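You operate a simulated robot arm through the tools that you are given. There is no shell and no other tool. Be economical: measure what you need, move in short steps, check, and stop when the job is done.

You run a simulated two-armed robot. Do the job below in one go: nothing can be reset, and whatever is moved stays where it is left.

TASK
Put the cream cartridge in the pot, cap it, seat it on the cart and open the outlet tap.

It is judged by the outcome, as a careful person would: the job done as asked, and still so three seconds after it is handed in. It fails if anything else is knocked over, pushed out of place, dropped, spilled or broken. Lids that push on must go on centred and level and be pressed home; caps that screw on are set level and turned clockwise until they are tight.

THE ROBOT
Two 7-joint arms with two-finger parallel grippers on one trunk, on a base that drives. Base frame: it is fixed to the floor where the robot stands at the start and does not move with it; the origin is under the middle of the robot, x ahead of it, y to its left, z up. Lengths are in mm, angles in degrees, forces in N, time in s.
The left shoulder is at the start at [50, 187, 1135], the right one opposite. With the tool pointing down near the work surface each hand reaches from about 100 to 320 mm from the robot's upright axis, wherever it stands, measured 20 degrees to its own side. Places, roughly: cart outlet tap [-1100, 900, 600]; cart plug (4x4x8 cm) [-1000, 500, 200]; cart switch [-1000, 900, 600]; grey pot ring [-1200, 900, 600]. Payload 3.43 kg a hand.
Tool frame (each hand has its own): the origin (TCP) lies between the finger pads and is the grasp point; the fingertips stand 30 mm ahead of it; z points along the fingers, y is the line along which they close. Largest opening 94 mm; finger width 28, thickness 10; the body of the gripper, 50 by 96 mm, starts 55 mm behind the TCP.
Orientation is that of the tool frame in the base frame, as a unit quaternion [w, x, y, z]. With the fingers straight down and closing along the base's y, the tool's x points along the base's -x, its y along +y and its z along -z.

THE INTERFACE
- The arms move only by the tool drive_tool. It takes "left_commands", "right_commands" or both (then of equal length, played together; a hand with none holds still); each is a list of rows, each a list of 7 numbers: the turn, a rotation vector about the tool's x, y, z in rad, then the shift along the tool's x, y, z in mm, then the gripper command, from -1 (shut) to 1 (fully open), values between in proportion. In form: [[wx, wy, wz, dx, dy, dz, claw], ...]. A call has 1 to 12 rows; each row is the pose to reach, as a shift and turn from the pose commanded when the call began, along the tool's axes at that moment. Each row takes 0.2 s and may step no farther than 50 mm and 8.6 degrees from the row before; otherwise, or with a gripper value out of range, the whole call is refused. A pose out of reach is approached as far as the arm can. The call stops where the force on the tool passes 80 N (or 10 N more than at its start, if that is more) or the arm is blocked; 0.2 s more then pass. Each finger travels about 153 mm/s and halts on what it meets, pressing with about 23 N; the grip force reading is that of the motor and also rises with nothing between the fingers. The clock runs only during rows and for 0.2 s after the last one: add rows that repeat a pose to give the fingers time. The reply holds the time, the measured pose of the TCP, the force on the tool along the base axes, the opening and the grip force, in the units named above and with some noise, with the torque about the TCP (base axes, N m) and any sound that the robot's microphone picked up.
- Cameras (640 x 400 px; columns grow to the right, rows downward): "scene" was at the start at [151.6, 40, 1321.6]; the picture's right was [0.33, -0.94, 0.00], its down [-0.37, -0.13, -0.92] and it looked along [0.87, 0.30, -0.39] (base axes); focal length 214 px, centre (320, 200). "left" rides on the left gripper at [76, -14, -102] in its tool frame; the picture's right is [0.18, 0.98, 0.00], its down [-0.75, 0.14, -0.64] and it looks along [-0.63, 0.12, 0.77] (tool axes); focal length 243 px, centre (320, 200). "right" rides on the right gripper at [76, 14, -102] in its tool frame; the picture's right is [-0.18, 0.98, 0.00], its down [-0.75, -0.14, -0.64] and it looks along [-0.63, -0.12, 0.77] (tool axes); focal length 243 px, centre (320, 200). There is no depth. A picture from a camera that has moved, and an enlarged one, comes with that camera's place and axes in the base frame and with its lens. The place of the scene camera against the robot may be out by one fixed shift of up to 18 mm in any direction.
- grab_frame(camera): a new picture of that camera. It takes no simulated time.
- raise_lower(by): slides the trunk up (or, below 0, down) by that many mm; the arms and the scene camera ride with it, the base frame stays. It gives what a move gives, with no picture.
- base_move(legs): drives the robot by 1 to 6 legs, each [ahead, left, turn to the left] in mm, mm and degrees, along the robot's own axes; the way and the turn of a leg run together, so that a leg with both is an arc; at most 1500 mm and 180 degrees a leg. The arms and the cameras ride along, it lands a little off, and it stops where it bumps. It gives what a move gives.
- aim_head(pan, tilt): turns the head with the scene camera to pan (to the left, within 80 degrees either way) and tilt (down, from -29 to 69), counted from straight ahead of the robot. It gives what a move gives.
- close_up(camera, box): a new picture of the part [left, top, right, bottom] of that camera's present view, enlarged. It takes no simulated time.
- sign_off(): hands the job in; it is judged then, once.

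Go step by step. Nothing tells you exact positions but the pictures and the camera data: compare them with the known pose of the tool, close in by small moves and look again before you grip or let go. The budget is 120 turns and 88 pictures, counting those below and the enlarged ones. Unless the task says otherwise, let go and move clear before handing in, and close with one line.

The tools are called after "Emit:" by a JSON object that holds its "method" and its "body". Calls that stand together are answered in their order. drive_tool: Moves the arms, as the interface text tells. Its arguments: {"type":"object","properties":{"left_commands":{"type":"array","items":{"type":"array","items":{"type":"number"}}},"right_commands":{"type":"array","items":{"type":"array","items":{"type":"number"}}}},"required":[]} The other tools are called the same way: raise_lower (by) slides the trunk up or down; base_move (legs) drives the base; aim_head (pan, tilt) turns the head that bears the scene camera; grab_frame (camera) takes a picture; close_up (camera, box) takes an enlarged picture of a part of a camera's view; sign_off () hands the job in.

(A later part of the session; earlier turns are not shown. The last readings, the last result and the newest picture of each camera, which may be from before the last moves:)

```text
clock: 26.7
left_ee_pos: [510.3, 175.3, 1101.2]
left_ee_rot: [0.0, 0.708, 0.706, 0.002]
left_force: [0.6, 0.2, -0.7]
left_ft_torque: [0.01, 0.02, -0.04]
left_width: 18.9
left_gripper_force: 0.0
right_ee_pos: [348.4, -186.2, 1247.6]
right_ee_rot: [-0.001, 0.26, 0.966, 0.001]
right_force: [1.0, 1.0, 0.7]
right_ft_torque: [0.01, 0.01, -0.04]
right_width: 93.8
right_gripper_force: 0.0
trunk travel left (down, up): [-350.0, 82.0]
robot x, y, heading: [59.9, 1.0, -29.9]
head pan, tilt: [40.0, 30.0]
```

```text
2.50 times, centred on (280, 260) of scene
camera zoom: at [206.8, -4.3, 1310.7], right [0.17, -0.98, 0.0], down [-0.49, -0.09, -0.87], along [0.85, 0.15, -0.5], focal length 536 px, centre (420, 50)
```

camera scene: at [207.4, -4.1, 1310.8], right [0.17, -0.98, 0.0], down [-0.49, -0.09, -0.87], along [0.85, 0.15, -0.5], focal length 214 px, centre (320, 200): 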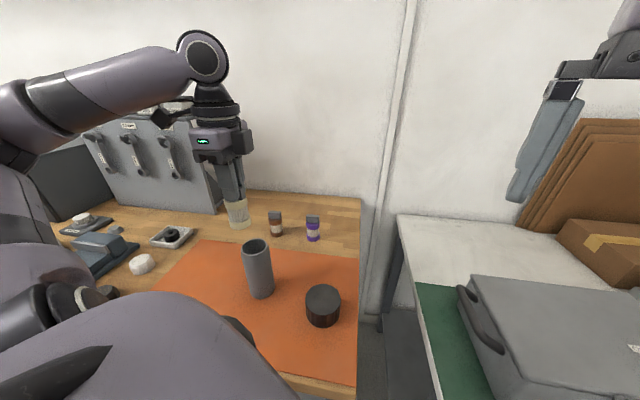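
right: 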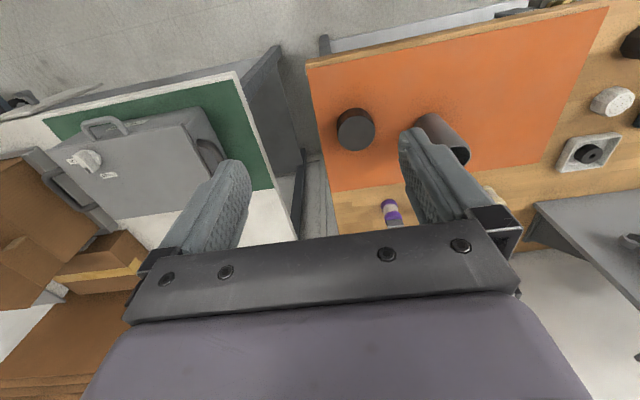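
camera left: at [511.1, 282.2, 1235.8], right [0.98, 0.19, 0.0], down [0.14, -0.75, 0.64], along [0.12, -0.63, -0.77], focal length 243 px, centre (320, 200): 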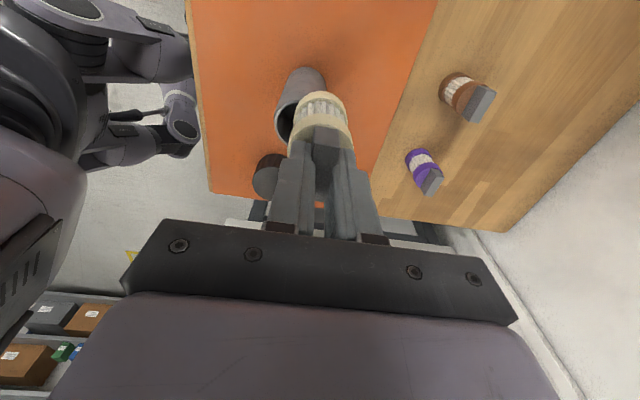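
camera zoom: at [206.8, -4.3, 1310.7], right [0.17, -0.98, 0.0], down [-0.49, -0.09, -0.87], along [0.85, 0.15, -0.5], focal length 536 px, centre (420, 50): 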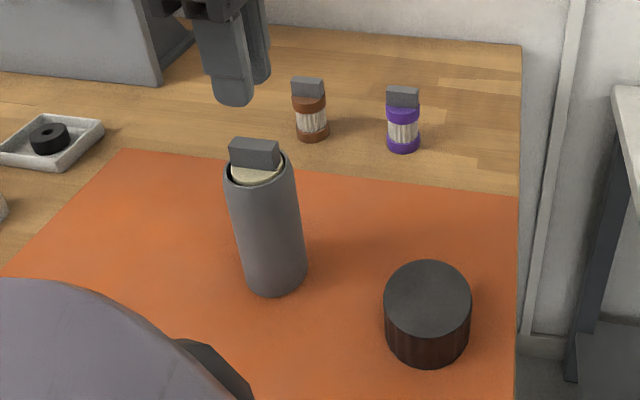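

The cartridge is seated neatly. Next the dark cap: I move the left hand above it and look.

Emit:
{"method": "drive_tool", "body": {"left_commands": [[0, 0, 0, -35, -11, 0, -0.6], [0, 0, 0, -75, -22, 10, 0], [0, 0, 0, -110, -33, 25, 0.5], [0, 0, 0, -137, -43, 40, 1], [0, 0, 0, -137, -43, 40, 1]]}}

Emit:
{"method": "grab_frame", "body": {"camera": "left"}}

Emit:
{"method": "close_up", "body": {"camera": "scene", "box": [200, 180, 400, 340]}}

```text
clock: 27.9
left_ee_pos: [468.8, 36.7, 1062.8]
left_ee_rot: [0.001, 0.708, 0.706, 0.002]
left_force: [0.1, -0.1, 0.4]
left_ft_torque: [-0.02, 0.0, 0.03]
left_width: 94.0
left_gripper_force: 0.0
right_ee_pos: [349.3, -184.8, 1248.3]
right_ee_rot: [-0.001, 0.26, 0.965, 0.0]
right_force: [-0.9, -0.8, 0.2]
right_ft_torque: [0.0, -0.01, 0.05]
right_width: 94.2
right_gripper_force: 0.2
trunk travel left (down, up): [-350.0, 82.0]
robot x, y, heading: [63.6, 5.2, -30.1]
head pan, tilt: [40.0, 30.0]
```

```text
48 pictures are left
camera left: at [453.7, 112.8, 1165.2], right [0.98, 0.18, 0.01], down [0.14, -0.75, 0.64], along [0.12, -0.63, -0.77], focal length 243 px, centre (320, 200)
```

left: 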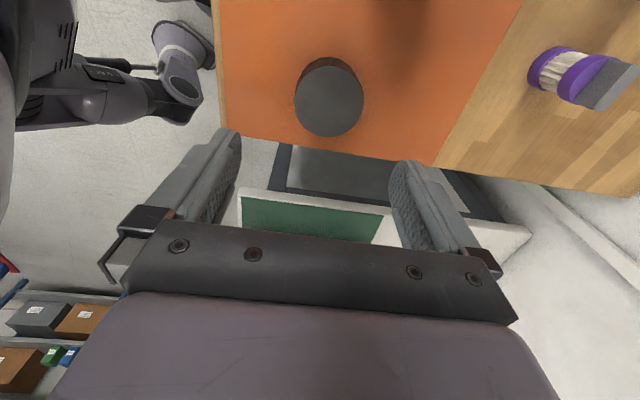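

```text
2.50 times, centred on (300, 260) of scene
camera zoom: at [207.2, -3.7, 1310.8], right [0.17, -0.98, 0.0], down [-0.49, -0.09, -0.87], along [0.85, 0.15, -0.5], focal length 536 px, centre (370, 50)
```

zoom: 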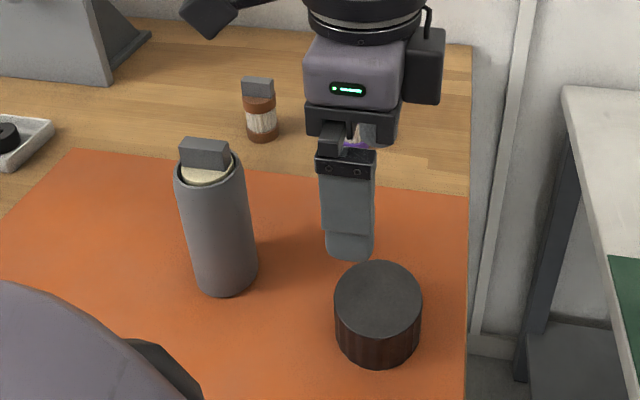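

Cap ≈ (478,33), top z≈910, about 68 mm wide and 45 tall. Move over it, down to just above, and check.

Emit:
{"method": "drive_tool", "body": {"left_commands": [[0, 0, 0, -4, 9, 30, 1], [0, 0, 0, -4, 9, 70, 1], [0, 0, 0, -4, 9, 108, 1], [0, 0, 0, -4, 9, 108, 1]]}}

Emit:
{"method": "grab_frame", "body": {"camera": "left"}}

Emit:
{"method": "close_up", "body": {"camera": "scene", "box": [240, 200, 400, 340]}}

```text
clock: 28.9
left_ee_pos: [478.5, 34.6, 952.9]
left_ee_rot: [0.002, 0.707, 0.707, 0.002]
left_force: [0.6, -0.9, -0.3]
left_ft_torque: [-0.02, -0.01, -0.01]
left_width: 93.8
left_gripper_force: 0.0
right_ee_pos: [349.8, -186.1, 1249.0]
right_ee_rot: [-0.001, 0.261, 0.965, 0.0]
right_force: [0.3, -1.0, -0.4]
right_ft_torque: [0.03, 0.0, -0.01]
right_width: 93.8
right_gripper_force: 0.0
trunk travel left (down, up): [-350.0, 82.0]
robot x, y, heading: [62.0, 0.8, -29.9]
head pan, tilt: [40.0, 30.0]
```

```text
46 pictures are left
camera left: at [463.3, 110.0, 1055.3], right [0.98, 0.18, 0.01], down [0.14, -0.75, 0.64], along [0.12, -0.63, -0.77], focal length 243 px, centre (320, 200)
```

left: 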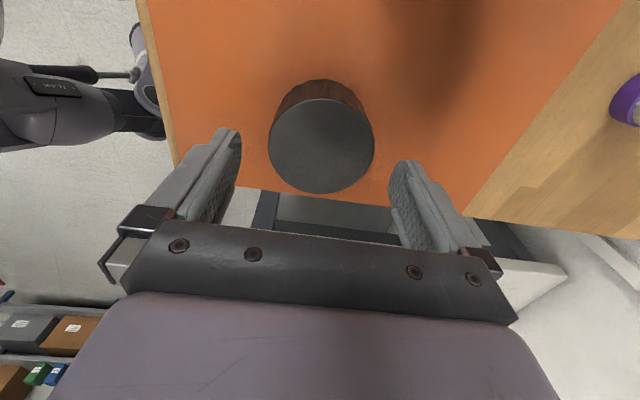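

```text
2.86 times, centred on (320, 270) of scene
camera zoom: at [207.0, -3.9, 1310.8], right [0.17, -0.98, 0.0], down [-0.49, -0.09, -0.87], along [0.85, 0.15, -0.5], focal length 613 px, centre (320, 0)
```

zoom: 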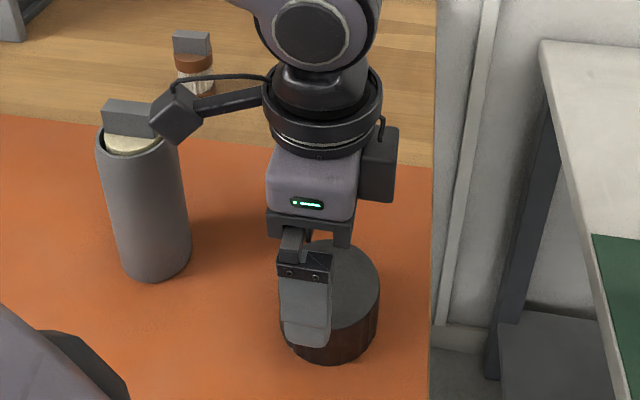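

Cap is between the fingers. Going down the last 40 mm and closing.

Emit:
{"method": "drive_tool", "body": {"left_commands": [[0, 0, 0, -2, 0, 15, 1], [0, 0, 0, -2, 0, 30, 1], [0, 0, 0, -2, 0, 40, 1], [0, 0, 0, -2, 0, 40, 0.4], [0, 0, 0, -2, 0, 40, -1], [0, 0, 0, -2, 0, 40, -1], [0, 0, 0, -2, 0, 40, -1]]}}

Emit:
{"method": "grab_frame", "body": {"camera": "left"}}

```text
clock: 30.5
left_ee_pos: [477.3, 33.0, 912.9]
left_ee_rot: [0.002, 0.708, 0.706, 0.002]
left_force: [2.0, 0.3, 1.0]
left_ft_torque: [0.04, 0.01, 0.0]
left_width: 72.1
left_gripper_force: 23.0
right_ee_pos: [349.0, -185.1, 1247.7]
right_ee_rot: [-0.001, 0.261, 0.965, 0.0]
right_force: [-0.4, 0.4, -0.6]
right_ft_torque: [0.02, 0.0, 0.0]
right_width: 94.1
right_gripper_force: 0.2
trunk travel left (down, up): [-350.0, 82.0]
robot x, y, heading: [62.2, 0.4, -30.0]
head pan, tilt: [40.0, 30.0]
```

```text
44 pictures are left
camera left: at [463.3, 108.4, 1015.7], right [0.98, 0.18, 0.01], down [0.14, -0.75, 0.64], along [0.12, -0.63, -0.77], focal length 243 px, centre (320, 200)
```

left: 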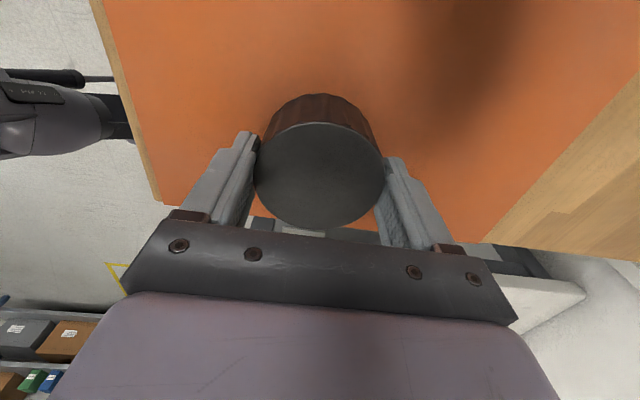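

Cap gripped (72 mm). Lifting high and carrying over the pot at about (510,178).

Emit:
{"method": "drive_tool", "body": {"left_commands": [[0, 0, 0, 0, 0, -40, -1], [0, 0, 0, 0, 0, -85, -1], [0, 0, 0, 0, 0, -130, -1], [0, 0, 0, 0, 0, -170, -1], [0, 0, 0, 0, 0, -195, -1], [0, 0, 0, 40, 10, -195, -1], [0, 0, 0, 80, 20, -195, -1], [0, 0, 0, 115, 28, -195, -1], [0, 0, 0, 145, 33, -195, -1], [0, 0, 0, 145, 33, -195, -1]]}}

Emit:
{"method": "grab_frame", "body": {"camera": "left"}}

Emit:
{"method": "close_up", "body": {"camera": "scene", "box": [200, 170, 340, 300]}}

```text
clock: 32.7
left_ee_pos: [510.7, 179.4, 1108.6]
left_ee_rot: [0.002, 0.709, 0.706, 0.003]
left_force: [-0.3, 0.0, 0.3]
left_ft_torque: [-0.03, -0.03, 0.01]
left_width: 0.0
left_gripper_force: 23.0
right_ee_pos: [349.6, -186.0, 1246.4]
right_ee_rot: [-0.001, 0.261, 0.965, 0.0]
right_force: [-0.4, 0.6, 0.0]
right_ft_torque: [0.0, -0.01, 0.0]
right_width: 94.0
right_gripper_force: 0.1
trunk travel left (down, up): [-350.0, 82.0]
robot x, y, heading: [59.1, 0.7, -29.8]
head pan, tilt: [40.0, 30.0]
```

```text
43 pictures are left
camera left: at [495.9, 255.3, 1210.8], right [0.98, 0.18, 0.01], down [0.14, -0.76, 0.64], along [0.12, -0.63, -0.77], focal length 243 px, centre (320, 200)
```

left: 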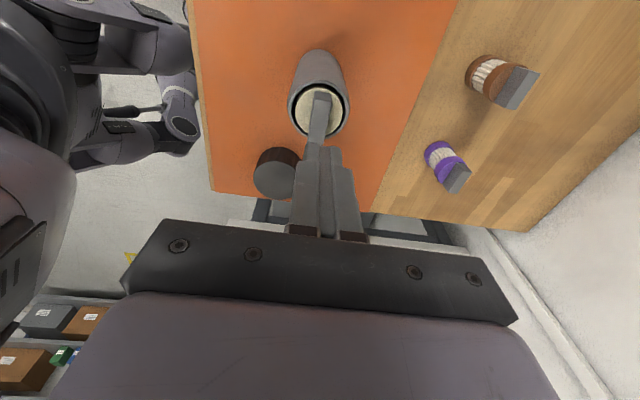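

```text
3.08 times, centred on (270, 235) of scene
camera zoom: at [207.1, -4.2, 1310.8], right [0.17, -0.98, 0.0], down [-0.49, -0.09, -0.87], along [0.85, 0.15, -0.5], focal length 660 px, centre (474, 92)
```

zoom: 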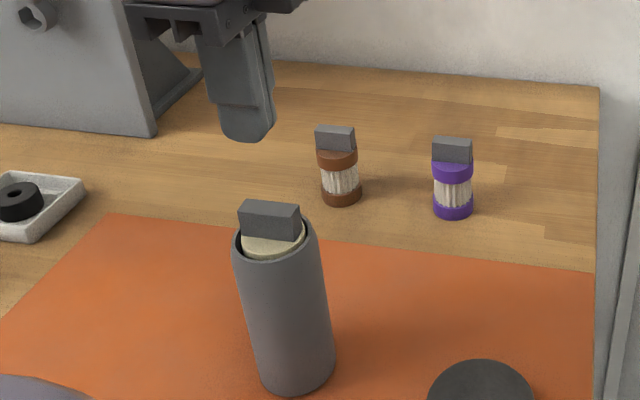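

The cap slipped out of the grip during the lift and stayed on the mat. I'll go back, check it, and grip deeper and lift slower.

Emit:
{"method": "drive_tool", "body": {"left_commands": [[0, 0, 0, -45, -10, 0, 0], [0, 0, 0, -90, -20, 0, 1], [0, 0, 0, -120, -28, 20, 1], [0, 0, 0, -143, -33, 55, 1], [0, 0, 0, -143, -33, 95, 1], [0, 0, 0, -143, -33, 130, 1], [0, 0, 0, -143, -33, 145, 1], [0, 0, 0, -143, -33, 145, 1]]}}

Emit:
{"method": "grab_frame", "body": {"camera": "left"}}

```text
clock: 34.5
left_ee_pos: [479.4, 35.1, 963.5]
left_ee_rot: [0.002, 0.708, 0.706, 0.002]
left_force: [-0.4, -0.5, 0.2]
left_ft_torque: [0.01, 0.01, 0.02]
left_width: 93.9
left_gripper_force: 0.1
right_ee_pos: [348.9, -186.3, 1248.5]
right_ee_rot: [-0.001, 0.261, 0.965, 0.0]
right_force: [-0.4, 0.2, 0.3]
right_ft_torque: [-0.03, -0.03, -0.03]
right_width: 93.9
right_gripper_force: 0.1
trunk travel left (down, up): [-350.0, 82.0]
robot x, y, heading: [61.5, -0.6, -30.1]
head pan, tilt: [40.0, 30.0]
```

```text
41 pictures are left
camera left: at [464.2, 110.6, 1065.7], right [0.98, 0.18, 0.01], down [0.14, -0.75, 0.64], along [0.12, -0.63, -0.77], focal length 243 px, centre (320, 200)
```

left: 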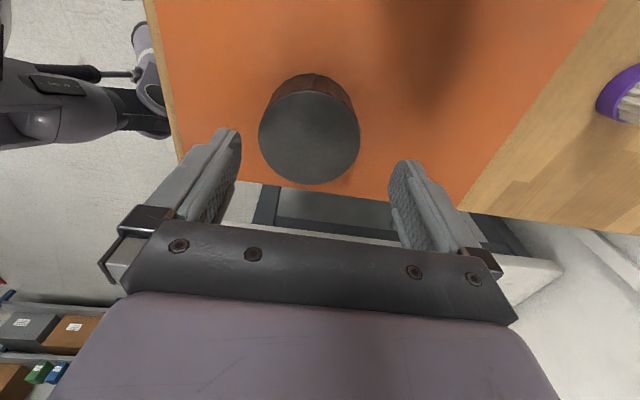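

Cap is upright at about (471.5,34). Re-centre, go deeper, close, then lift slowly a little.

Emit:
{"method": "drive_tool", "body": {"left_commands": [[0, 0, 0, -0.5, -7.5, 10, 1], [0, 0, 0, -0.5, -7.5, 30, 1], [0, 0, 0, -0.5, -7.5, 48, 1], [0, 0, 0, -0.5, -7.5, 60, 1], [0, 0, 0, -0.5, -7.5, 60, 0.3], [0, 0, 0, -0.5, -7.5, 60, -1], [0, 0, 0, -0.5, -7.5, 60, -1], [0, 0, 0, -0.5, -7.5, 60, -1]]}}

Emit:
{"method": "drive_tool", "body": {"left_commands": [[0, 0, 0, 0, 0, -2, -1], [0, 0, 0, 0, 0, -5, -1], [0, 0, 0, 0, 0, -9, -1], [0, 0, 0, 0, 0, -13, -1], [0, 0, 0, 0, 0, -18, -1], [0, 0, 0, 0, 0, -18, -1]]}}

Emit:
{"method": "close_up", "body": {"camera": "scene", "box": [240, 200, 400, 340]}}

```text
clock: 36.3
left_ee_pos: [471.3, 33.9, 905.1]
left_ee_rot: [0.002, 0.708, 0.706, 0.003]
left_force: [3.4, -1.2, 4.2]
left_ft_torque: [-0.04, -0.02, 0.01]
left_width: 73.3
left_gripper_force: 23.0
right_ee_pos: [349.9, -186.2, 1247.9]
right_ee_rot: [-0.001, 0.261, 0.965, 0.0]
right_force: [0.3, -0.3, -0.7]
right_ft_torque: [-0.01, -0.03, -0.01]
right_width: 94.0
right_gripper_force: 0.0
trunk travel left (down, up): [-350.0, 82.0]
robot x, y, heading: [63.7, -1.1, -30.0]
head pan, tilt: [40.0, 30.0]
```

```text
clock: 37.7
left_ee_pos: [470.3, 34.7, 923.2]
left_ee_rot: [0.001, 0.708, 0.706, 0.003]
left_force: [-0.5, -0.7, 0.4]
left_ft_torque: [-0.03, 0.01, 0.01]
left_width: 72.8
left_gripper_force: 23.0
right_ee_pos: [347.8, -185.7, 1248.6]
right_ee_rot: [-0.001, 0.26, 0.966, 0.0]
right_force: [0.0, -0.4, 0.5]
right_ft_torque: [-0.01, 0.0, -0.03]
right_width: 94.0
right_gripper_force: 0.1
trunk travel left (down, up): [-350.0, 82.0]
robot x, y, heading: [62.3, 1.3, -30.1]
head pan, tilt: [40.0, 30.0]
```

```text
2.86 times, centred on (320, 270) of scene
camera zoom: at [207.2, -3.9, 1310.8], right [0.17, -0.98, 0.0], down [-0.49, -0.09, -0.87], along [0.85, 0.15, -0.5], focal length 613 px, centre (320, 0)
```

zoom: 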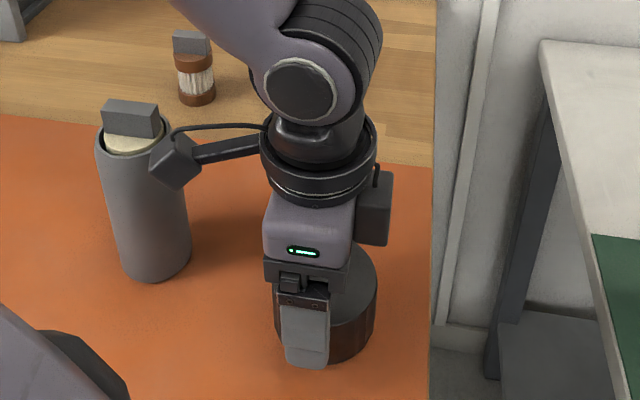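

Unclear whether it lifted; check from the hand camera.

Emit:
{"method": "grab_frame", "body": {"camera": "left"}}

```text
39 pictures are left
camera left: at [455.8, 111.0, 1025.3], right [0.98, 0.18, 0.01], down [0.14, -0.75, 0.64], along [0.12, -0.63, -0.77], focal length 243 px, centre (320, 200)
```

left: 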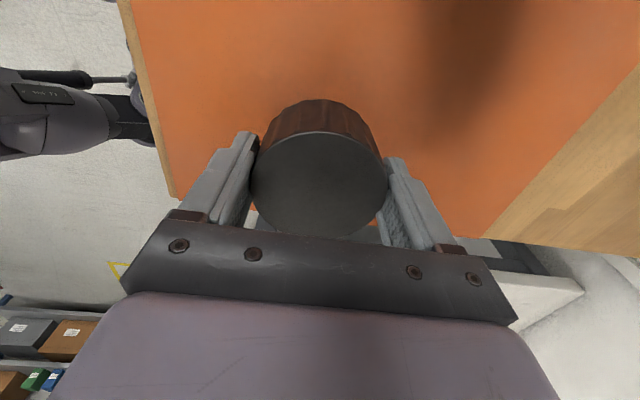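

The cap did lift (its top now appears nearer). Continue lifting slowly.

Emit:
{"method": "drive_tool", "body": {"left_commands": [[0, 0, 0, 0, 0, -8, -1], [0, 0, 0, 0, 0, -18, -1], [0, 0, 0, 0, 0, -30, -1], [0, 0, 0, 0, 0, -44, -1], [0, 0, 0, 0, 0, -60, -1], [0, 0, 0, 0, 0, -76, -1], [0, 0, 0, 0, 0, -92, -1], [0, 0, 0, 0, 0, -108, -1], [0, 0, 0, 0, 0, -124, -1], [0, 0, 0, 0, 0, -140, -1], [0, 0, 0, 0, 0, -154, -1], [0, 0, 0, 0, 0, -165, -1]]}}

```text
clock: 40.3
left_ee_pos: [470.1, 35.0, 1085.9]
left_ee_rot: [0.001, 0.709, 0.706, 0.002]
left_force: [0.3, -0.2, -0.2]
left_ft_torque: [-0.01, 0.01, 0.02]
left_width: 73.0
left_gripper_force: 22.6
right_ee_pos: [348.9, -186.4, 1247.8]
right_ee_rot: [-0.001, 0.261, 0.965, 0.0]
right_force: [-0.2, 0.5, -0.3]
right_ft_torque: [0.03, 0.01, 0.01]
right_width: 93.9
right_gripper_force: 0.1
trunk travel left (down, up): [-350.0, 82.0]
robot x, y, heading: [59.1, -1.6, -30.1]
head pan, tilt: [40.0, 30.0]
```

Still held. Carry to above the pot, slowly, and look from both cameras.

Emit:
{"method": "drive_tool", "body": {"left_commands": [[0, 0, 0, 5, 2, -6, -1], [0, 0, 0, 18, 5, -12, -1], [0, 0, 0, 34, 10, -12, -1], [0, 0, 0, 52, 15, -12, -1], [0, 0, 0, 70, 20, -12, -1], [0, 0, 0, 88, 25, -12, -1], [0, 0, 0, 106, 30, -12, -1], [0, 0, 0, 122, 35, -12, -1], [0, 0, 0, 135, 38, -12, -1], [0, 0, 0, 142, 40, -12, -1], [0, 0, 0, 142, 40, -12, -1]]}}

Emit:
{"method": "grab_frame", "body": {"camera": "left"}}

Emit:
{"method": "close_up", "body": {"camera": "scene", "box": [210, 180, 310, 280]}}

```text
clock: 42.7
left_ee_pos: [510.7, 176.4, 1102.0]
left_ee_rot: [0.001, 0.708, 0.706, 0.002]
left_force: [0.1, 0.6, 0.0]
left_ft_torque: [-0.02, 0.0, -0.03]
left_width: 72.8
left_gripper_force: 23.3
right_ee_pos: [349.4, -185.3, 1247.5]
right_ee_rot: [-0.001, 0.26, 0.966, 0.001]
right_force: [-0.1, 0.3, 0.2]
right_ft_torque: [-0.01, 0.0, -0.03]
right_width: 94.0
right_gripper_force: 0.1
trunk travel left (down, up): [-350.0, 82.0]
robot x, y, heading: [62.6, 4.2, -29.9]
head pan, tilt: [40.0, 30.0]
```

```text
38 pictures are left
camera left: at [495.6, 252.6, 1202.4], right [0.98, 0.18, 0.01], down [0.14, -0.75, 0.64], along [0.12, -0.63, -0.77], focal length 243 px, centre (320, 200)
```

left: 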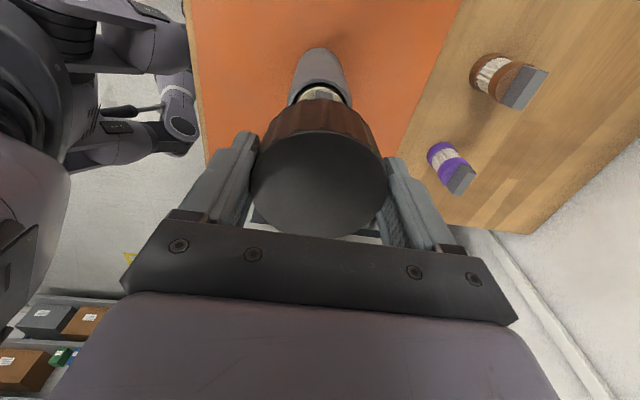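

```text
4.00 times, centred on (260, 230) of scene
camera zoom: at [207.2, -3.9, 1310.8], right [0.17, -0.98, 0.0], down [-0.49, -0.09, -0.87], along [0.85, 0.15, -0.5], focal length 858 px, centre (560, 80)
```

zoom: 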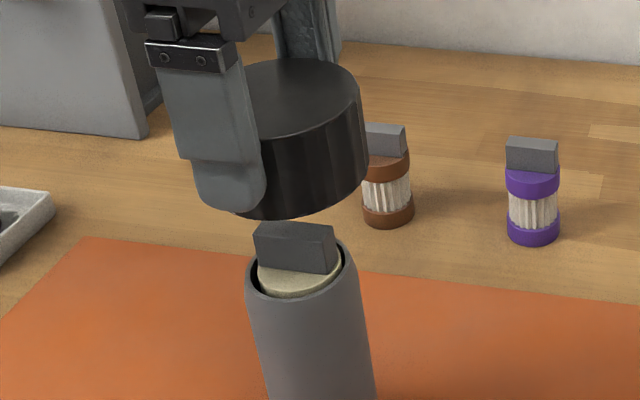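

Scene view suggests the cap needs to go ~5 mm toward +y. Shift, lower a little and zoom.

Emit:
{"method": "drive_tool", "body": {"left_commands": [[0, 0, 0, 3, 0, 5, -1], [0, 0, 0, 5, 0, 12, -1], [0, 0, 0, 5, 0, 12, -1]]}}

Emit:
{"method": "close_up", "body": {"camera": "left", "box": [240, 40, 400, 140]}}

Emit:
{"method": "close_up", "body": {"camera": "scene", "box": [216, 200, 296, 250]}}

```text
clock: 43.5
left_ee_pos: [510.8, 182.4, 1087.2]
left_ee_rot: [0.001, 0.708, 0.706, 0.002]
left_force: [-0.1, 0.4, -0.3]
left_ft_torque: [0.01, -0.01, 0.01]
left_width: 72.7
left_gripper_force: 22.9
right_ee_pos: [348.6, -187.1, 1248.2]
right_ee_rot: [-0.001, 0.26, 0.965, 0.0]
right_force: [0.6, 0.6, 0.7]
right_ft_torque: [0.0, -0.01, 0.02]
right_width: 94.0
right_gripper_force: 0.0
trunk travel left (down, up): [-350.0, 82.0]
robot x, y, heading: [62.4, 0.5, -29.9]
head pan, tilt: [40.0, 30.0]
```

```text
4.00 times, centred on (320, 90) of left
camera zoom: at [495.8, 258.9, 1190.2], right [0.98, 0.18, 0.01], down [0.14, -0.75, 0.64], along [0.12, -0.63, -0.77], focal length 970 px, centre (320, 640)
```

zoom: 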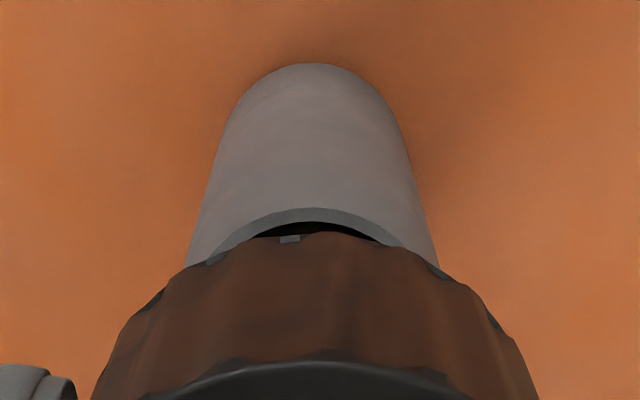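

```text
8.00 times, centred on (256, 225) of scene
camera zoom: at [207.2, -3.9, 1310.8], right [0.17, -0.98, 0.0], down [-0.49, -0.09, -0.87], along [0.85, 0.15, -0.5], focal length 1716 px, centre (832, 0)
```

zoom: 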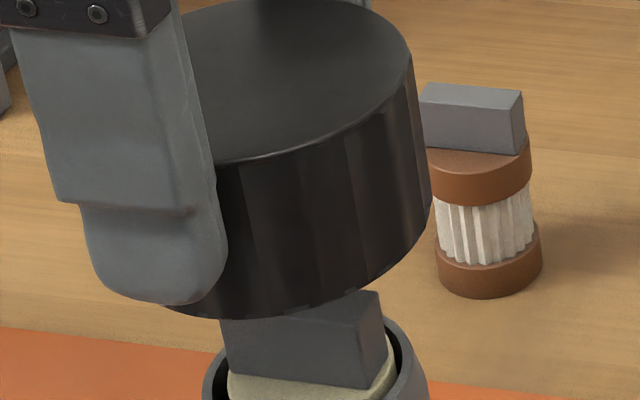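

Now slightly past centre; correct by −1.7 mm in y and −0.6 in x, lower to just above the rim and check.

Emit:
{"method": "drive_tool", "body": {"left_commands": [[0, 0, 0, -1.7, -0.6, 4, -1], [0, 0, 0, -1.7, -0.6, 14, -1], [0, 0, 0, -1.7, -0.6, 24, -1], [0, 0, 0, -1.7, -0.6, 32, -1], [0, 0, 0, -1.7, -0.6, 32, -1]]}}

Emit:
{"method": "close_up", "body": {"camera": "left", "box": [240, 40, 400, 140]}}

Emit:
{"method": "close_up", "body": {"camera": "scene", "box": [216, 215, 312, 275]}}

```text
clock: 44.7
left_ee_pos: [509.1, 180.1, 1055.0]
left_ee_rot: [0.003, 0.707, 0.707, 0.003]
left_force: [0.2, -0.3, 0.3]
left_ft_torque: [-0.01, 0.03, 0.0]
left_width: 72.9
left_gripper_force: 22.7
right_ee_pos: [348.5, -185.8, 1247.8]
right_ee_rot: [-0.001, 0.26, 0.965, 0.0]
right_force: [-0.2, 0.3, -0.2]
right_ft_torque: [-0.04, -0.01, -0.01]
right_width: 94.2
right_gripper_force: 0.1
trunk travel left (down, up): [-350.0, 82.0]
robot x, y, heading: [62.4, 0.1, -29.9]
head pan, tilt: [40.0, 30.0]
```

```text
4.00 times, centred on (320, 90) of left
camera zoom: at [494.3, 256.3, 1157.7], right [0.98, 0.18, 0.01], down [0.14, -0.75, 0.64], along [0.12, -0.63, -0.77], focal length 970 px, centre (320, 640)
```

zoom: 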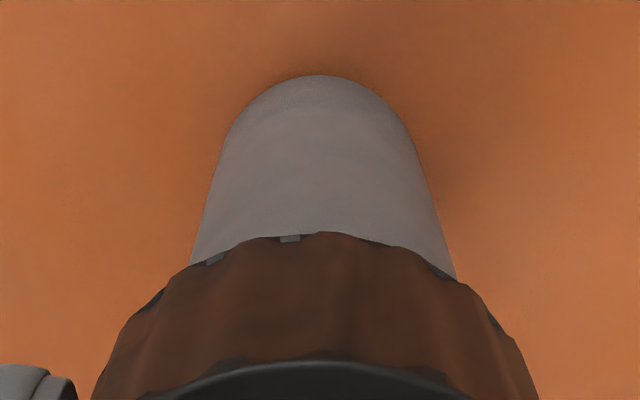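

```text
6.67 times, centred on (264, 245) of scene
camera zoom: at [207.2, -3.9, 1310.8], right [0.17, -0.98, 0.0], down [-0.49, -0.09, -0.87], along [0.85, 0.15, -0.5], focal length 1430 px, centre (693, -100)
```

zoom: 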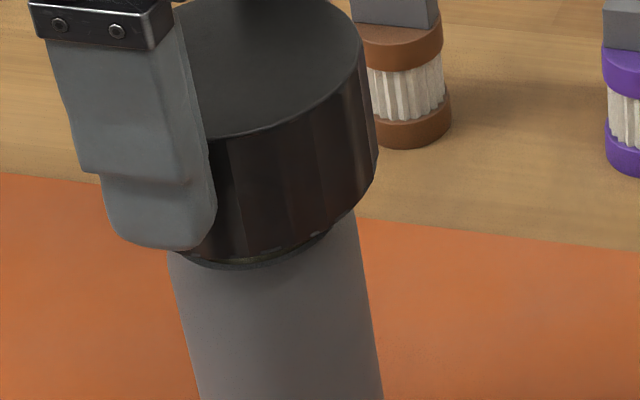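

Aligned within about 1 mm (x +0.8 correction). Lowering slowly and watching forces.

Emit:
{"method": "drive_tool", "body": {"left_commands": [[0, 0, 0, 0, 0.8, 2, -1], [0, 0, 0, 0, 0.8, 5, -1], [0, 0, 0, 0, 0.8, 8, -1], [0, 0, 0, 0, 0.8, 11, -1], [0, 0, 0, 0, 0.8, 14, -1], [0, 0, 0, 0, 0.8, 17, -1], [0, 0, 0, 0, 0.8, 17, -1]]}}

Emit:
{"method": "close_up", "body": {"camera": "scene", "box": [216, 215, 312, 275]}}

```text
clock: 46.3
left_ee_pos: [510.6, 180.3, 1037.8]
left_ee_rot: [0.002, 0.708, 0.706, 0.002]
left_force: [-0.2, 0.2, -1.0]
left_ft_torque: [0.0, -0.01, 0.01]
left_width: 73.0
left_gripper_force: 22.5
right_ee_pos: [348.4, -185.6, 1247.0]
right_ee_rot: [-0.001, 0.261, 0.965, 0.0]
right_force: [0.0, 0.3, -0.5]
right_ft_torque: [0.05, 0.02, -0.04]
right_width: 94.3
right_gripper_force: 0.0
trunk travel left (down, up): [-350.0, 82.0]
robot x, y, heading: [64.2, -1.3, -30.1]
head pan, tilt: [40.0, 30.0]
```

```text
6.67 times, centred on (264, 245) of scene
camera zoom: at [207.2, -3.9, 1310.8], right [0.17, -0.98, 0.0], down [-0.49, -0.09, -0.87], along [0.85, 0.15, -0.5], focal length 1430 px, centre (693, -100)
```

zoom: 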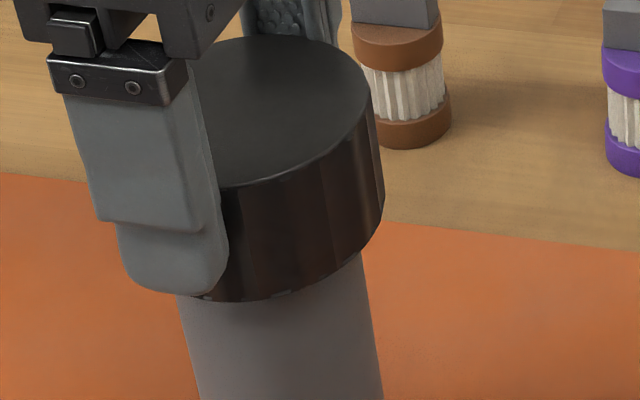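

The cap is over the rim freely. Continue down until it meets resistance.

Emit:
{"method": "drive_tool", "body": {"left_commands": [[0, 0, 0, 0, 0, 3, -1], [0, 0, 0, 0, 0, 6, -1], [0, 0, 0, 0, 0, 9, -1], [0, 0, 0, 0, 0, 12, -1], [0, 0, 0, 0, 0, 12, -1]]}}

```text
clock: 47.5
left_ee_pos: [509.9, 181.1, 1027.9]
left_ee_rot: [0.004, 0.708, 0.706, 0.004]
left_force: [0.3, 4.7, 13.9]
left_ft_torque: [0.32, 0.29, 0.0]
left_width: 72.8
left_gripper_force: 22.7
right_ee_pos: [347.7, -185.7, 1248.7]
right_ee_rot: [-0.001, 0.26, 0.966, 0.0]
right_force: [0.7, 0.1, 0.1]
right_ft_torque: [-0.03, -0.01, -0.01]
right_width: 93.9
right_gripper_force: 0.0
trunk travel left (down, up): [-350.0, 82.0]
robot x, y, heading: [62.7, -1.3, -30.1]
head pan, tilt: [40.0, 30.0]
```

Contact with 14 N at z≈1028. Take a look before pressing.

Emit:
{"method": "close_up", "body": {"camera": "scene", "box": [216, 215, 312, 275]}}

Emit:
{"method": "close_up", "body": {"camera": "left", "box": [240, 40, 400, 140]}}

```text
6.67 times, centred on (264, 245) of scene
camera zoom: at [206.3, -3.8, 1311.2], right [0.17, -0.98, 0.0], down [-0.49, -0.09, -0.87], along [0.85, 0.15, -0.5], focal length 1430 px, centre (693, -100)
```

zoom: 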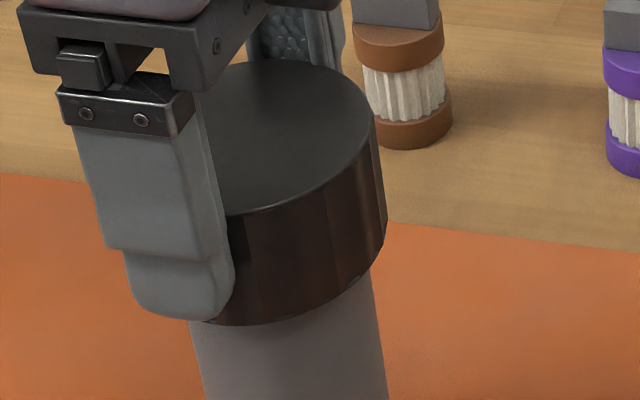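

```text
4.00 times, centred on (320, 90) of left
camera zoom: at [494.6, 256.8, 1130.2], right [0.98, 0.18, 0.01], down [0.13, -0.75, 0.64], along [0.12, -0.63, -0.77], focal length 970 px, centre (320, 640)
```

zoom: 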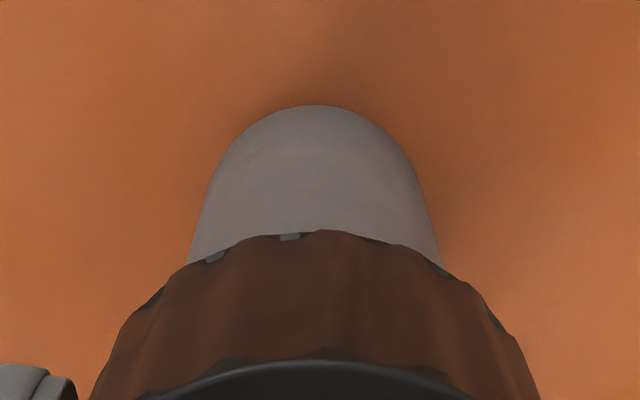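

The pot is being nudged slightly toward −y, so I ease the cap 1.5 mm that way and press a little further.

Emit:
{"method": "drive_tool", "body": {"left_commands": [[0, 0, 0, -1.5, 0, -1, -1], [0, 0, 0, -1.5, 0, 1, -1], [0, 0, 0, -1.5, 0, 3, -1], [0, 0, 0, -1.5, 0, 5, -1], [0, 0, 0, -1.5, 0, 5, -1]]}}

```text
clock: 48.7
left_ee_pos: [509.4, 177.0, 1022.3]
left_ee_rot: [0.003, 0.707, 0.707, 0.004]
left_force: [2.2, 4.1, 30.4]
left_ft_torque: [-0.1, 0.1, -0.05]
left_width: 72.6
left_gripper_force: 23.5
right_ee_pos: [346.1, -186.2, 1249.6]
right_ee_rot: [0.0, 0.261, 0.965, 0.0]
right_force: [-1.3, 0.2, 0.4]
right_ft_torque: [-0.01, 0.01, 0.01]
right_width: 94.2
right_gripper_force: 0.1
trunk travel left (down, up): [-350.0, 82.0]
robot x, y, heading: [62.7, 1.2, -30.1]
head pan, tilt: [40.0, 30.0]
```

It moved down ~5 mm with 30 N and little torque — behaves like a push fit. Press further.

Emit:
{"method": "drive_tool", "body": {"left_commands": [[0, 0, 0, 0, 0, 2, -1], [0, 0, 0, 0, 0, 4, -1], [0, 0, 0, 0, 0, 6, -1], [0, 0, 0, 0, 0, 6, -1]]}}

Emit:
{"method": "close_up", "body": {"camera": "scene", "box": [216, 215, 312, 275]}}

Emit:
{"method": "grab_frame", "body": {"camera": "left"}}

```text
clock: 49.7
left_ee_pos: [510.8, 178.4, 1016.5]
left_ee_rot: [0.004, 0.709, 0.705, 0.004]
left_force: [3.1, 1.4, 30.8]
left_ft_torque: [-0.05, 0.25, -0.01]
left_width: 72.1
left_gripper_force: 22.7
right_ee_pos: [347.6, -187.3, 1247.7]
right_ee_rot: [0.0, 0.261, 0.965, 0.001]
right_force: [-0.8, 0.8, -0.2]
right_ft_torque: [0.0, -0.03, -0.02]
right_width: 93.8
right_gripper_force: 0.0
trunk travel left (down, up): [-350.0, 82.0]
robot x, y, heading: [63.6, 1.1, -29.9]
head pan, tilt: [40.0, 30.0]
```

```text
6.67 times, centred on (264, 245) of scene
camera zoom: at [205.4, -4.7, 1311.1], right [0.17, -0.98, 0.0], down [-0.49, -0.09, -0.87], along [0.85, 0.15, -0.5], focal length 1430 px, centre (693, -100)
```

zoom: 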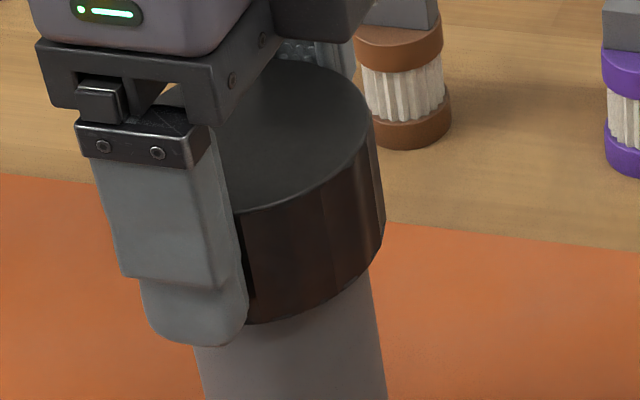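

```text
28 pictures are left
camera left: at [494.8, 254.2, 1119.2], right [0.98, 0.18, 0.01], down [0.13, -0.75, 0.64], along [0.12, -0.63, -0.77], focal length 243 px, centre (320, 200)
```

left: 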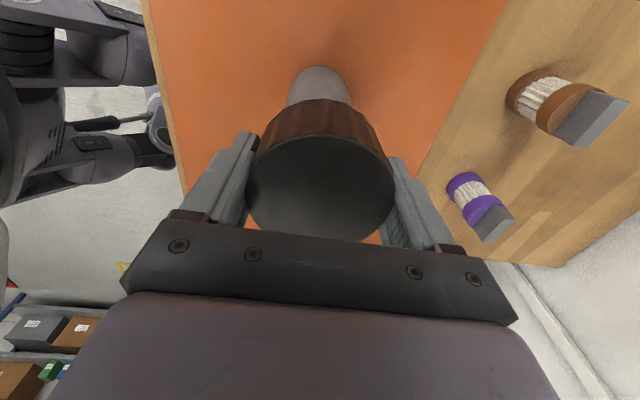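

The fingers slid over the cap: it rests on something at ~30 N, so it is either a screw cap or needs a firmer push. I'll test with a gentle clockwise turn.

Emit:
{"method": "drive_tool", "body": {"left_commands": [[0, 0, 0.05, 0, 0, -2, -1], [0, 0, 0.18, 0, 0, -2, -1], [0, 0, 0.31, 0, 0, -2, -1], [0, 0, 0.44, 0, 0, -2, -1], [0, 0, 0.57, 0, 0, -2, -1], [0, 0, 0.7, 0, 0, -2, -1], [0, 0, 0.7, 0, 0, -2, -1]]}}

Emit:
{"method": "close_up", "body": {"camera": "scene", "box": [216, 215, 312, 275]}}

```text
clock: 51.3
left_ee_pos: [509.7, 179.2, 1017.5]
left_ee_rot: [0.0, 0.908, 0.419, 0.004]
left_force: [3.7, -0.4, 5.1]
left_ft_torque: [-0.22, -0.4, -0.01]
left_width: 72.3
left_gripper_force: 23.8
right_ee_pos: [348.9, -187.5, 1248.0]
right_ee_rot: [-0.001, 0.26, 0.966, 0.001]
right_force: [-0.1, -1.0, -0.2]
right_ft_torque: [0.01, 0.01, 0.02]
right_width: 94.0
right_gripper_force: 0.0
trunk travel left (down, up): [-350.0, 82.0]
robot x, y, heading: [64.8, -1.4, -30.1]
head pan, tilt: [40.0, 30.0]
```

```text
6.67 times, centred on (264, 245) of scene
camera zoom: at [207.3, -4.2, 1310.7], right [0.17, -0.98, 0.0], down [-0.49, -0.09, -0.87], along [0.85, 0.15, -0.5], focal length 1430 px, centre (693, -100)
```

zoom: 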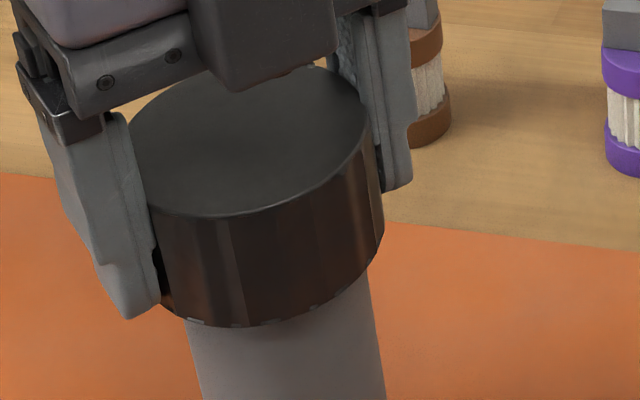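

Turning meets no resistance. I'll open and press the cap down with the palm, which is flat and centred, to see if it is a push fit.

Emit:
{"method": "drive_tool", "body": {"left_commands": [[0, 0, 0, 0, 0, 0, 0.6], [0, 0, 0, 0, 0, 0, 1], [0, 0, 0, 0, 0, 10, 1], [0, 0, 0, 0, 0, 20, 1], [0, 0, 0, 0, 0, 30, 1], [0, 0, 0, 0, 0, 37, 1], [0, 0, 0, 0, 0, 42, 1], [0, 0, 0, 0, 0, 46, 1], [0, 0, 0, 0, 0, 50, 1], [0, 0, 0, 0, 0, 54, 1]]}}

Emit:
{"method": "close_up", "body": {"camera": "scene", "box": [200, 200, 328, 290]}}

```text
clock: 53.5
left_ee_pos: [511.7, 175.9, 972.3]
left_ee_rot: [0.008, 0.907, 0.421, 0.012]
left_force: [5.9, 4.2, 69.1]
left_ft_torque: [-0.33, 1.03, -0.06]
left_width: 94.2
left_gripper_force: 0.1
right_ee_pos: [344.8, -187.4, 1250.0]
right_ee_rot: [0.001, 0.26, 0.966, 0.002]
right_force: [0.3, -1.3, 0.2]
right_ft_torque: [-0.06, 0.0, 0.0]
right_width: 94.1
right_gripper_force: 0.1
trunk travel left (down, up): [-350.0, 82.0]
robot x, y, heading: [62.2, 2.5, -30.0]
head pan, tilt: [40.0, 30.0]
```

```text
4.44 times, centred on (264, 245) of scene
camera zoom: at [202.8, -5.4, 1312.5], right [0.17, -0.98, 0.0], down [-0.49, -0.09, -0.87], along [0.86, 0.15, -0.5], focal length 953 px, centre (569, 0)
```

zoom: 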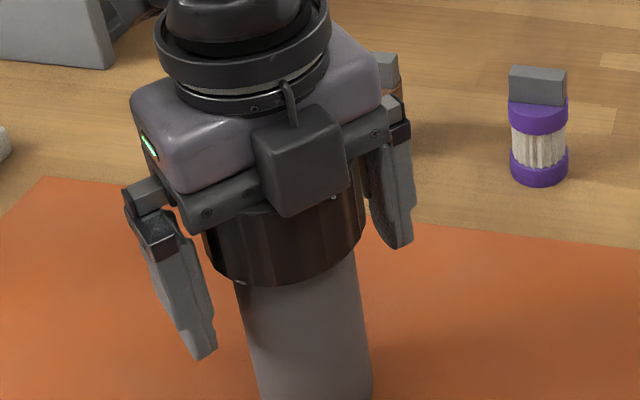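

No movement under 69 N, so it is not a push fit — it must screw. I'll lift slightly, wind the open hand back counter-clockwise, then grip and turn clockwise.

Emit:
{"method": "drive_tool", "body": {"left_commands": [[0, 0, 0, 0, 0, -12, 1], [0, 0, -0.1, 0, 0, -30, 1], [0, 0, -0.24, 0, 0, -42, 1], [0, 0, -0.38, 0, 0, -42, 1], [0, 0, -0.52, 0, 0, -42, 1], [0, 0, -0.66, 0, 0, -42, 1], [0, 0, -0.8, 0, 0, -42, 1], [0, 0, -0.94, 0, 0, -42, 1], [0, 0, -1.08, 0, 0, -42, 1], [0, 0, -1.22, 0, 0, -42, 1], [0, 0, -1.36, 0, 0, -42, 1], [0, 0, -1.5, 0, 0, -42, 1]]}}

Emit:
{"method": "grab_frame", "body": {"camera": "left"}}

```text
clock: 56.1
left_ee_pos: [509.2, 179.1, 1004.9]
left_ee_rot: [0.002, 0.376, 0.927, 0.001]
left_force: [0.4, 0.1, 0.2]
left_ft_torque: [0.01, 0.03, 0.01]
left_width: 94.4
left_gripper_force: 0.1
right_ee_pos: [348.6, -186.3, 1247.0]
right_ee_rot: [0.0, 0.261, 0.965, 0.0]
right_force: [0.7, -0.6, 0.3]
right_ft_torque: [-0.01, 0.0, -0.01]
right_width: 94.0
right_gripper_force: 0.1
trunk travel left (down, up): [-350.0, 82.0]
robot x, y, heading: [63.3, 4.2, -29.7]
head pan, tilt: [40.0, 30.0]
```

```text
25 pictures are left
camera left: at [444.1, 221.7, 1107.6], right [0.55, 0.83, 0.0], down [0.64, -0.42, 0.65], along [0.54, -0.35, -0.76], focal length 243 px, centre (320, 200)
```

left: 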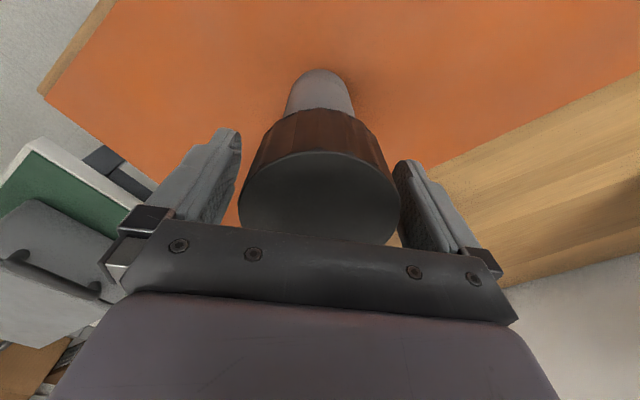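

Centred around the cap. Grip and turn clockwise ~83°, reading the torque.

Emit:
{"method": "drive_tool", "body": {"left_commands": [[0, 0, 0, 0, 0, 0, 0], [0, 0, 0, 0, 0, 0, -1], [0, 0, 0, 0, 0, 0, -1], [0, 0, 0.14, 0, 0, 0, -1], [0, 0, 0.28, 0, 0, 0, -1], [0, 0, 0.42, 0, 0, 0, -1], [0, 0, 0.56, 0, 0, 0, -1], [0, 0, 0.7, 0, 0, 0, -1], [0, 0, 0.84, 0, 0, 0, -1], [0, 0, 0.98, 0, 0, 0, -1], [0, 0, 1.12, 0, 0, 0, -1], [0, 0, 1.26, 0, 0, 0, -1]]}}

Emit:
{"method": "drive_tool", "body": {"left_commands": [[0, 0, 0.14, 0, 0, 0, -1], [0, 0, 0.28, 0, 0, 0, -1], [0, 0, 0.42, 0, 0, 0, -1], [0, 0, 0.56, 0, 0, 0, -1], [0, 0, 0.7, 0, 0, 0, -1], [0, 0, 0.84, 0, 0, 0, -1], [0, 0, 0.98, 0, 0, 0, -1]]}}

```text
clock: 58.7
left_ee_pos: [511.1, 179.9, 1005.5]
left_ee_rot: [0.0, 0.851, 0.525, 0.003]
left_force: [1.7, -1.2, -0.7]
left_ft_torque: [-0.19, -0.17, 0.05]
left_width: 72.5
left_gripper_force: 23.4
right_ee_pos: [348.7, -185.6, 1247.9]
right_ee_rot: [-0.001, 0.261, 0.965, 0.001]
right_force: [0.1, 0.4, -0.4]
right_ft_torque: [0.03, 0.0, -0.02]
right_width: 93.9
right_gripper_force: 0.0
trunk travel left (down, up): [-350.0, 82.0]
robot x, y, heading: [64.5, 3.4, -30.0]
head pan, tilt: [40.0, 30.0]
```

```text
clock: 60.3
left_ee_pos: [510.2, 178.9, 1004.9]
left_ee_rot: [0.0, 0.998, 0.062, 0.003]
left_force: [0.4, 0.3, -3.2]
left_ft_torque: [0.0, 0.05, -0.01]
left_width: 72.6
left_gripper_force: 22.7
right_ee_pos: [350.5, -186.9, 1248.9]
right_ee_rot: [-0.001, 0.261, 0.965, 0.0]
right_force: [0.1, 0.0, 0.1]
right_ft_torque: [0.02, 0.0, 0.0]
right_width: 93.9
right_gripper_force: 0.0
trunk travel left (down, up): [-350.0, 82.0]
robot x, y, heading: [59.3, 0.7, -30.0]
head pan, tilt: [40.0, 30.0]
```

A slight downward pull appears (−3 N), i.e. the thread is feeding. Keep turning clockwise while the wrist allows.

Emit:
{"method": "drive_tool", "body": {"left_commands": [[0, 0, 0.14, 0, 0, 0, -1], [0, 0, 0.28, 0, 0, 0.3, -1], [0, 0, 0.42, 0, 0, 0.5, -1], [0, 0, 0.56, 0, 0, 0.7, -1], [0, 0, 0.7, 0, 0, 0.9, -1], [0, 0, 0.84, 0, 0, 1.1, -1], [0, 0, 0.98, 0, 0, 1.3, -1], [0, 0, 1.12, 0, 0, 1.5, -1], [0, 0, 1.26, 0, 0, 1.7, -1], [0, 0, 1.4, 0, 0, 1.9, -1]]}}

```text
clock: 62.5
left_ee_pos: [479.3, 173.7, 1027.8]
left_ee_rot: [-0.002, 0.81, -0.587, 0.0]
left_force: [-0.3, 0.1, -4.6]
left_ft_torque: [0.0, -0.01, 0.0]
left_width: 72.4
left_gripper_force: 23.0
left hand out of reach, approached as far as the arm can: row 10
right_ee_pos: [347.4, -185.3, 1248.0]
right_ee_rot: [0.001, 0.26, 0.966, 0.0]
right_force: [-0.3, -0.2, -0.6]
right_ft_torque: [-0.02, -0.08, 0.04]
right_width: 94.2
right_gripper_force: 0.1
trunk travel left (down, up): [-350.0, 82.0]
robot x, y, heading: [62.1, 0.4, -30.1]
head pan, tilt: [40.0, 30.0]
```

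The wrist limit moved the hand up and sideways, and the −4.6 N suggests the pot is hanging from the cap. Look before anything else.

Emit:
{"method": "grab_frame", "body": {"camera": "scene"}}

```text
24 pictures are left
camera scene: at [205.7, -3.6, 1311.0], right [0.17, -0.98, 0.0], down [-0.49, -0.09, -0.87], along [0.85, 0.15, -0.5], focal length 214 px, centre (320, 200)
```

scene: 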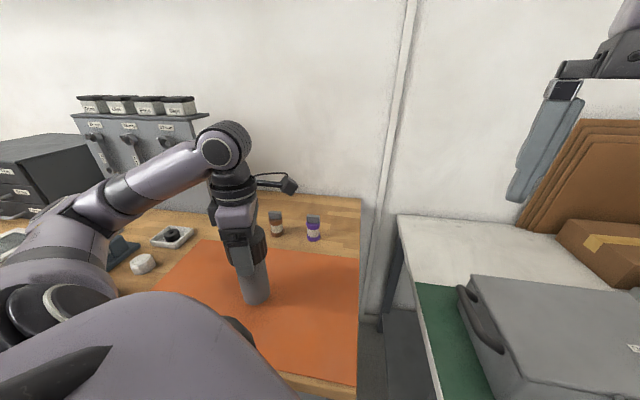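

The capped pot hangs securely from the left hand. I'll raise it gently while unwinding the wrist; then I can hold the pot body with the right hand in the air and tighten the cap against it.

Emit:
{"method": "drive_tool", "body": {"left_commands": [[0, 0, -0.14, 0, 0, -25, -1], [0, 0, -0.28, 0, 0, -32, -1], [0, 0, -0.42, 0, 0, -40, -1], [0, 0, -0.56, 0, 0, -50, -1], [0, 0, -0.7, 0, 0, -60, -1], [0, 0, -0.84, 0, 0, -70, -1], [0, 0, -0.98, 0, 0, -80, -1], [0, 0, -1.12, 0, 0, -90, -1], [0, 0, -1.26, 0, 0, -100, -1], [0, 0, -1.4, 0, 0, -110, -1], [0, 0, -1.54, 0, 0, -120, -1], [0, 0, -1.54, 0, 0, -120, -1]]}}

```text
clock: 65.1
left_ee_pos: [480.2, 173.9, 1147.3]
left_ee_rot: [0.0, 0.991, 0.135, 0.003]
left_force: [0.2, 0.0, -3.4]
left_ft_torque: [-0.01, -0.02, -0.04]
left_width: 72.5
left_gripper_force: 22.9
right_ee_pos: [349.0, -185.1, 1247.6]
right_ee_rot: [-0.002, 0.261, 0.965, -0.001]
right_force: [-0.1, 0.5, -0.4]
right_ft_torque: [-0.02, 0.0, -0.02]
right_width: 93.9
right_gripper_force: 0.0
trunk travel left (down, up): [-350.0, 82.0]
robot x, y, heading: [61.9, -2.1, -29.8]
head pan, tilt: [40.0, 30.0]
```

The pot is up at z≈1147 and holding. I'll back away from the bench and straighten up, so both hands have free space.

Emit:
{"method": "base_move", "body": {"legs": [[-250, 0, 0], [0, 0, 30]]}}

Emit:
{"method": "drive_tool", "body": {"right_commands": [[0, 0, -0.13, 0, 0, 0, 1], [0, 0, -0.26, 0, 0, 10, 1], [0, 0, -0.39, 0, -10, 20, 1], [0, 0, -0.52, 0, -25, 40, 1], [0, 0, -0.65, 10, -45, 60, 1], [0, 0, -0.785, 20, -70, 80, 1], [0, 0, -0.785, 30, -95, 100, 1], [0, 0, -0.785, 30, -110, 120, 1]]}}

```text
clock: 68.4
left_ee_pos: [130.5, 479.1, 1147.7]
left_ee_rot: [-0.001, 0.926, 0.379, 0.002]
left_force: [-0.4, -0.2, -3.7]
left_ft_torque: [0.01, 0.02, -0.01]
left_width: 72.3
left_gripper_force: 22.4
right_ee_pos: [191.0, 101.4, 1248.4]
right_ee_rot: [-0.001, 0.008, 1.0, -0.001]
right_force: [-0.5, -1.1, 0.0]
right_ft_torque: [-0.02, 0.0, -0.01]
right_width: 94.4
right_gripper_force: 0.1
trunk travel left (down, up): [-350.0, 82.0]
robot x, y, heading: [-151.4, 124.0, -1.0]
head pan, tilt: [40.0, 30.0]
```

```text
clock: 70.2
left_ee_pos: [129.4, 479.2, 1146.9]
left_ee_rot: [-0.001, 0.926, 0.378, 0.002]
left_force: [-0.2, 0.8, -3.8]
left_ft_torque: [0.0, 0.02, 0.0]
left_width: 72.2
left_gripper_force: 22.9
right_ee_pos: [159.4, -6.3, 1126.8]
right_ee_rot: [-0.001, -0.375, 0.927, 0.0]
right_force: [-0.2, -0.2, 0.4]
right_ft_torque: [-0.04, 0.02, 0.04]
right_width: 93.9
right_gripper_force: 0.2
trunk travel left (down, up): [-350.0, 82.0]
robot x, y, heading: [-151.4, 122.3, -1.0]
head pan, tilt: [40.0, 30.0]
```

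Now pitch the right hand level (pointing ahead-left).

Emit:
{"method": "drive_tool", "body": {"right_commands": [[0, -0.14, 0, 0, 0, 6, 1], [0, -0.28, 0, 0, 0, 12, 1], [0, -0.42, 0, -5, 0, 18, 1], [0, -0.56, 0, -10, 0, 24, 1], [0, -0.7, 0, -15, 0, 30, 1], [0, -0.84, 0, -20, 0, 36, 1], [0, -0.98, 0, -25, 0, 42, 1], [0, -1.12, 0, -30, 0, 48, 1], [0, -1.26, 0, -35, 0, 54, 1], [0, -1.4, 0, -40, 0, 60, 1], [0, -1.54, 0, -40, 0, 66, 1], [0, -1.571, 0, -40, 0, 66, 1]]}}

```text
clock: 72.8
left_ee_pos: [130.8, 479.1, 1147.1]
left_ee_rot: [-0.001, 0.926, 0.378, 0.002]
left_force: [-0.6, -0.3, -3.5]
left_ft_torque: [-0.01, 0.01, 0.01]
left_width: 72.3
left_gripper_force: 23.3
right_ee_pos: [231.4, 22.8, 1042.9]
right_ee_rot: [0.656, -0.265, 0.655, 0.266]
right_force: [-0.7, -0.6, -0.9]
right_ft_torque: [-0.01, 0.01, 0.01]
right_width: 94.3
right_gripper_force: 0.0
right hand out of reach, approached as far as the arm can: row 6, 7, 8, 9, 10, 11, 12
trunk travel left (down, up): [-350.0, 82.0]
robot x, y, heading: [-149.4, 123.6, -0.9]
head pan, tilt: [40.0, 30.0]
```

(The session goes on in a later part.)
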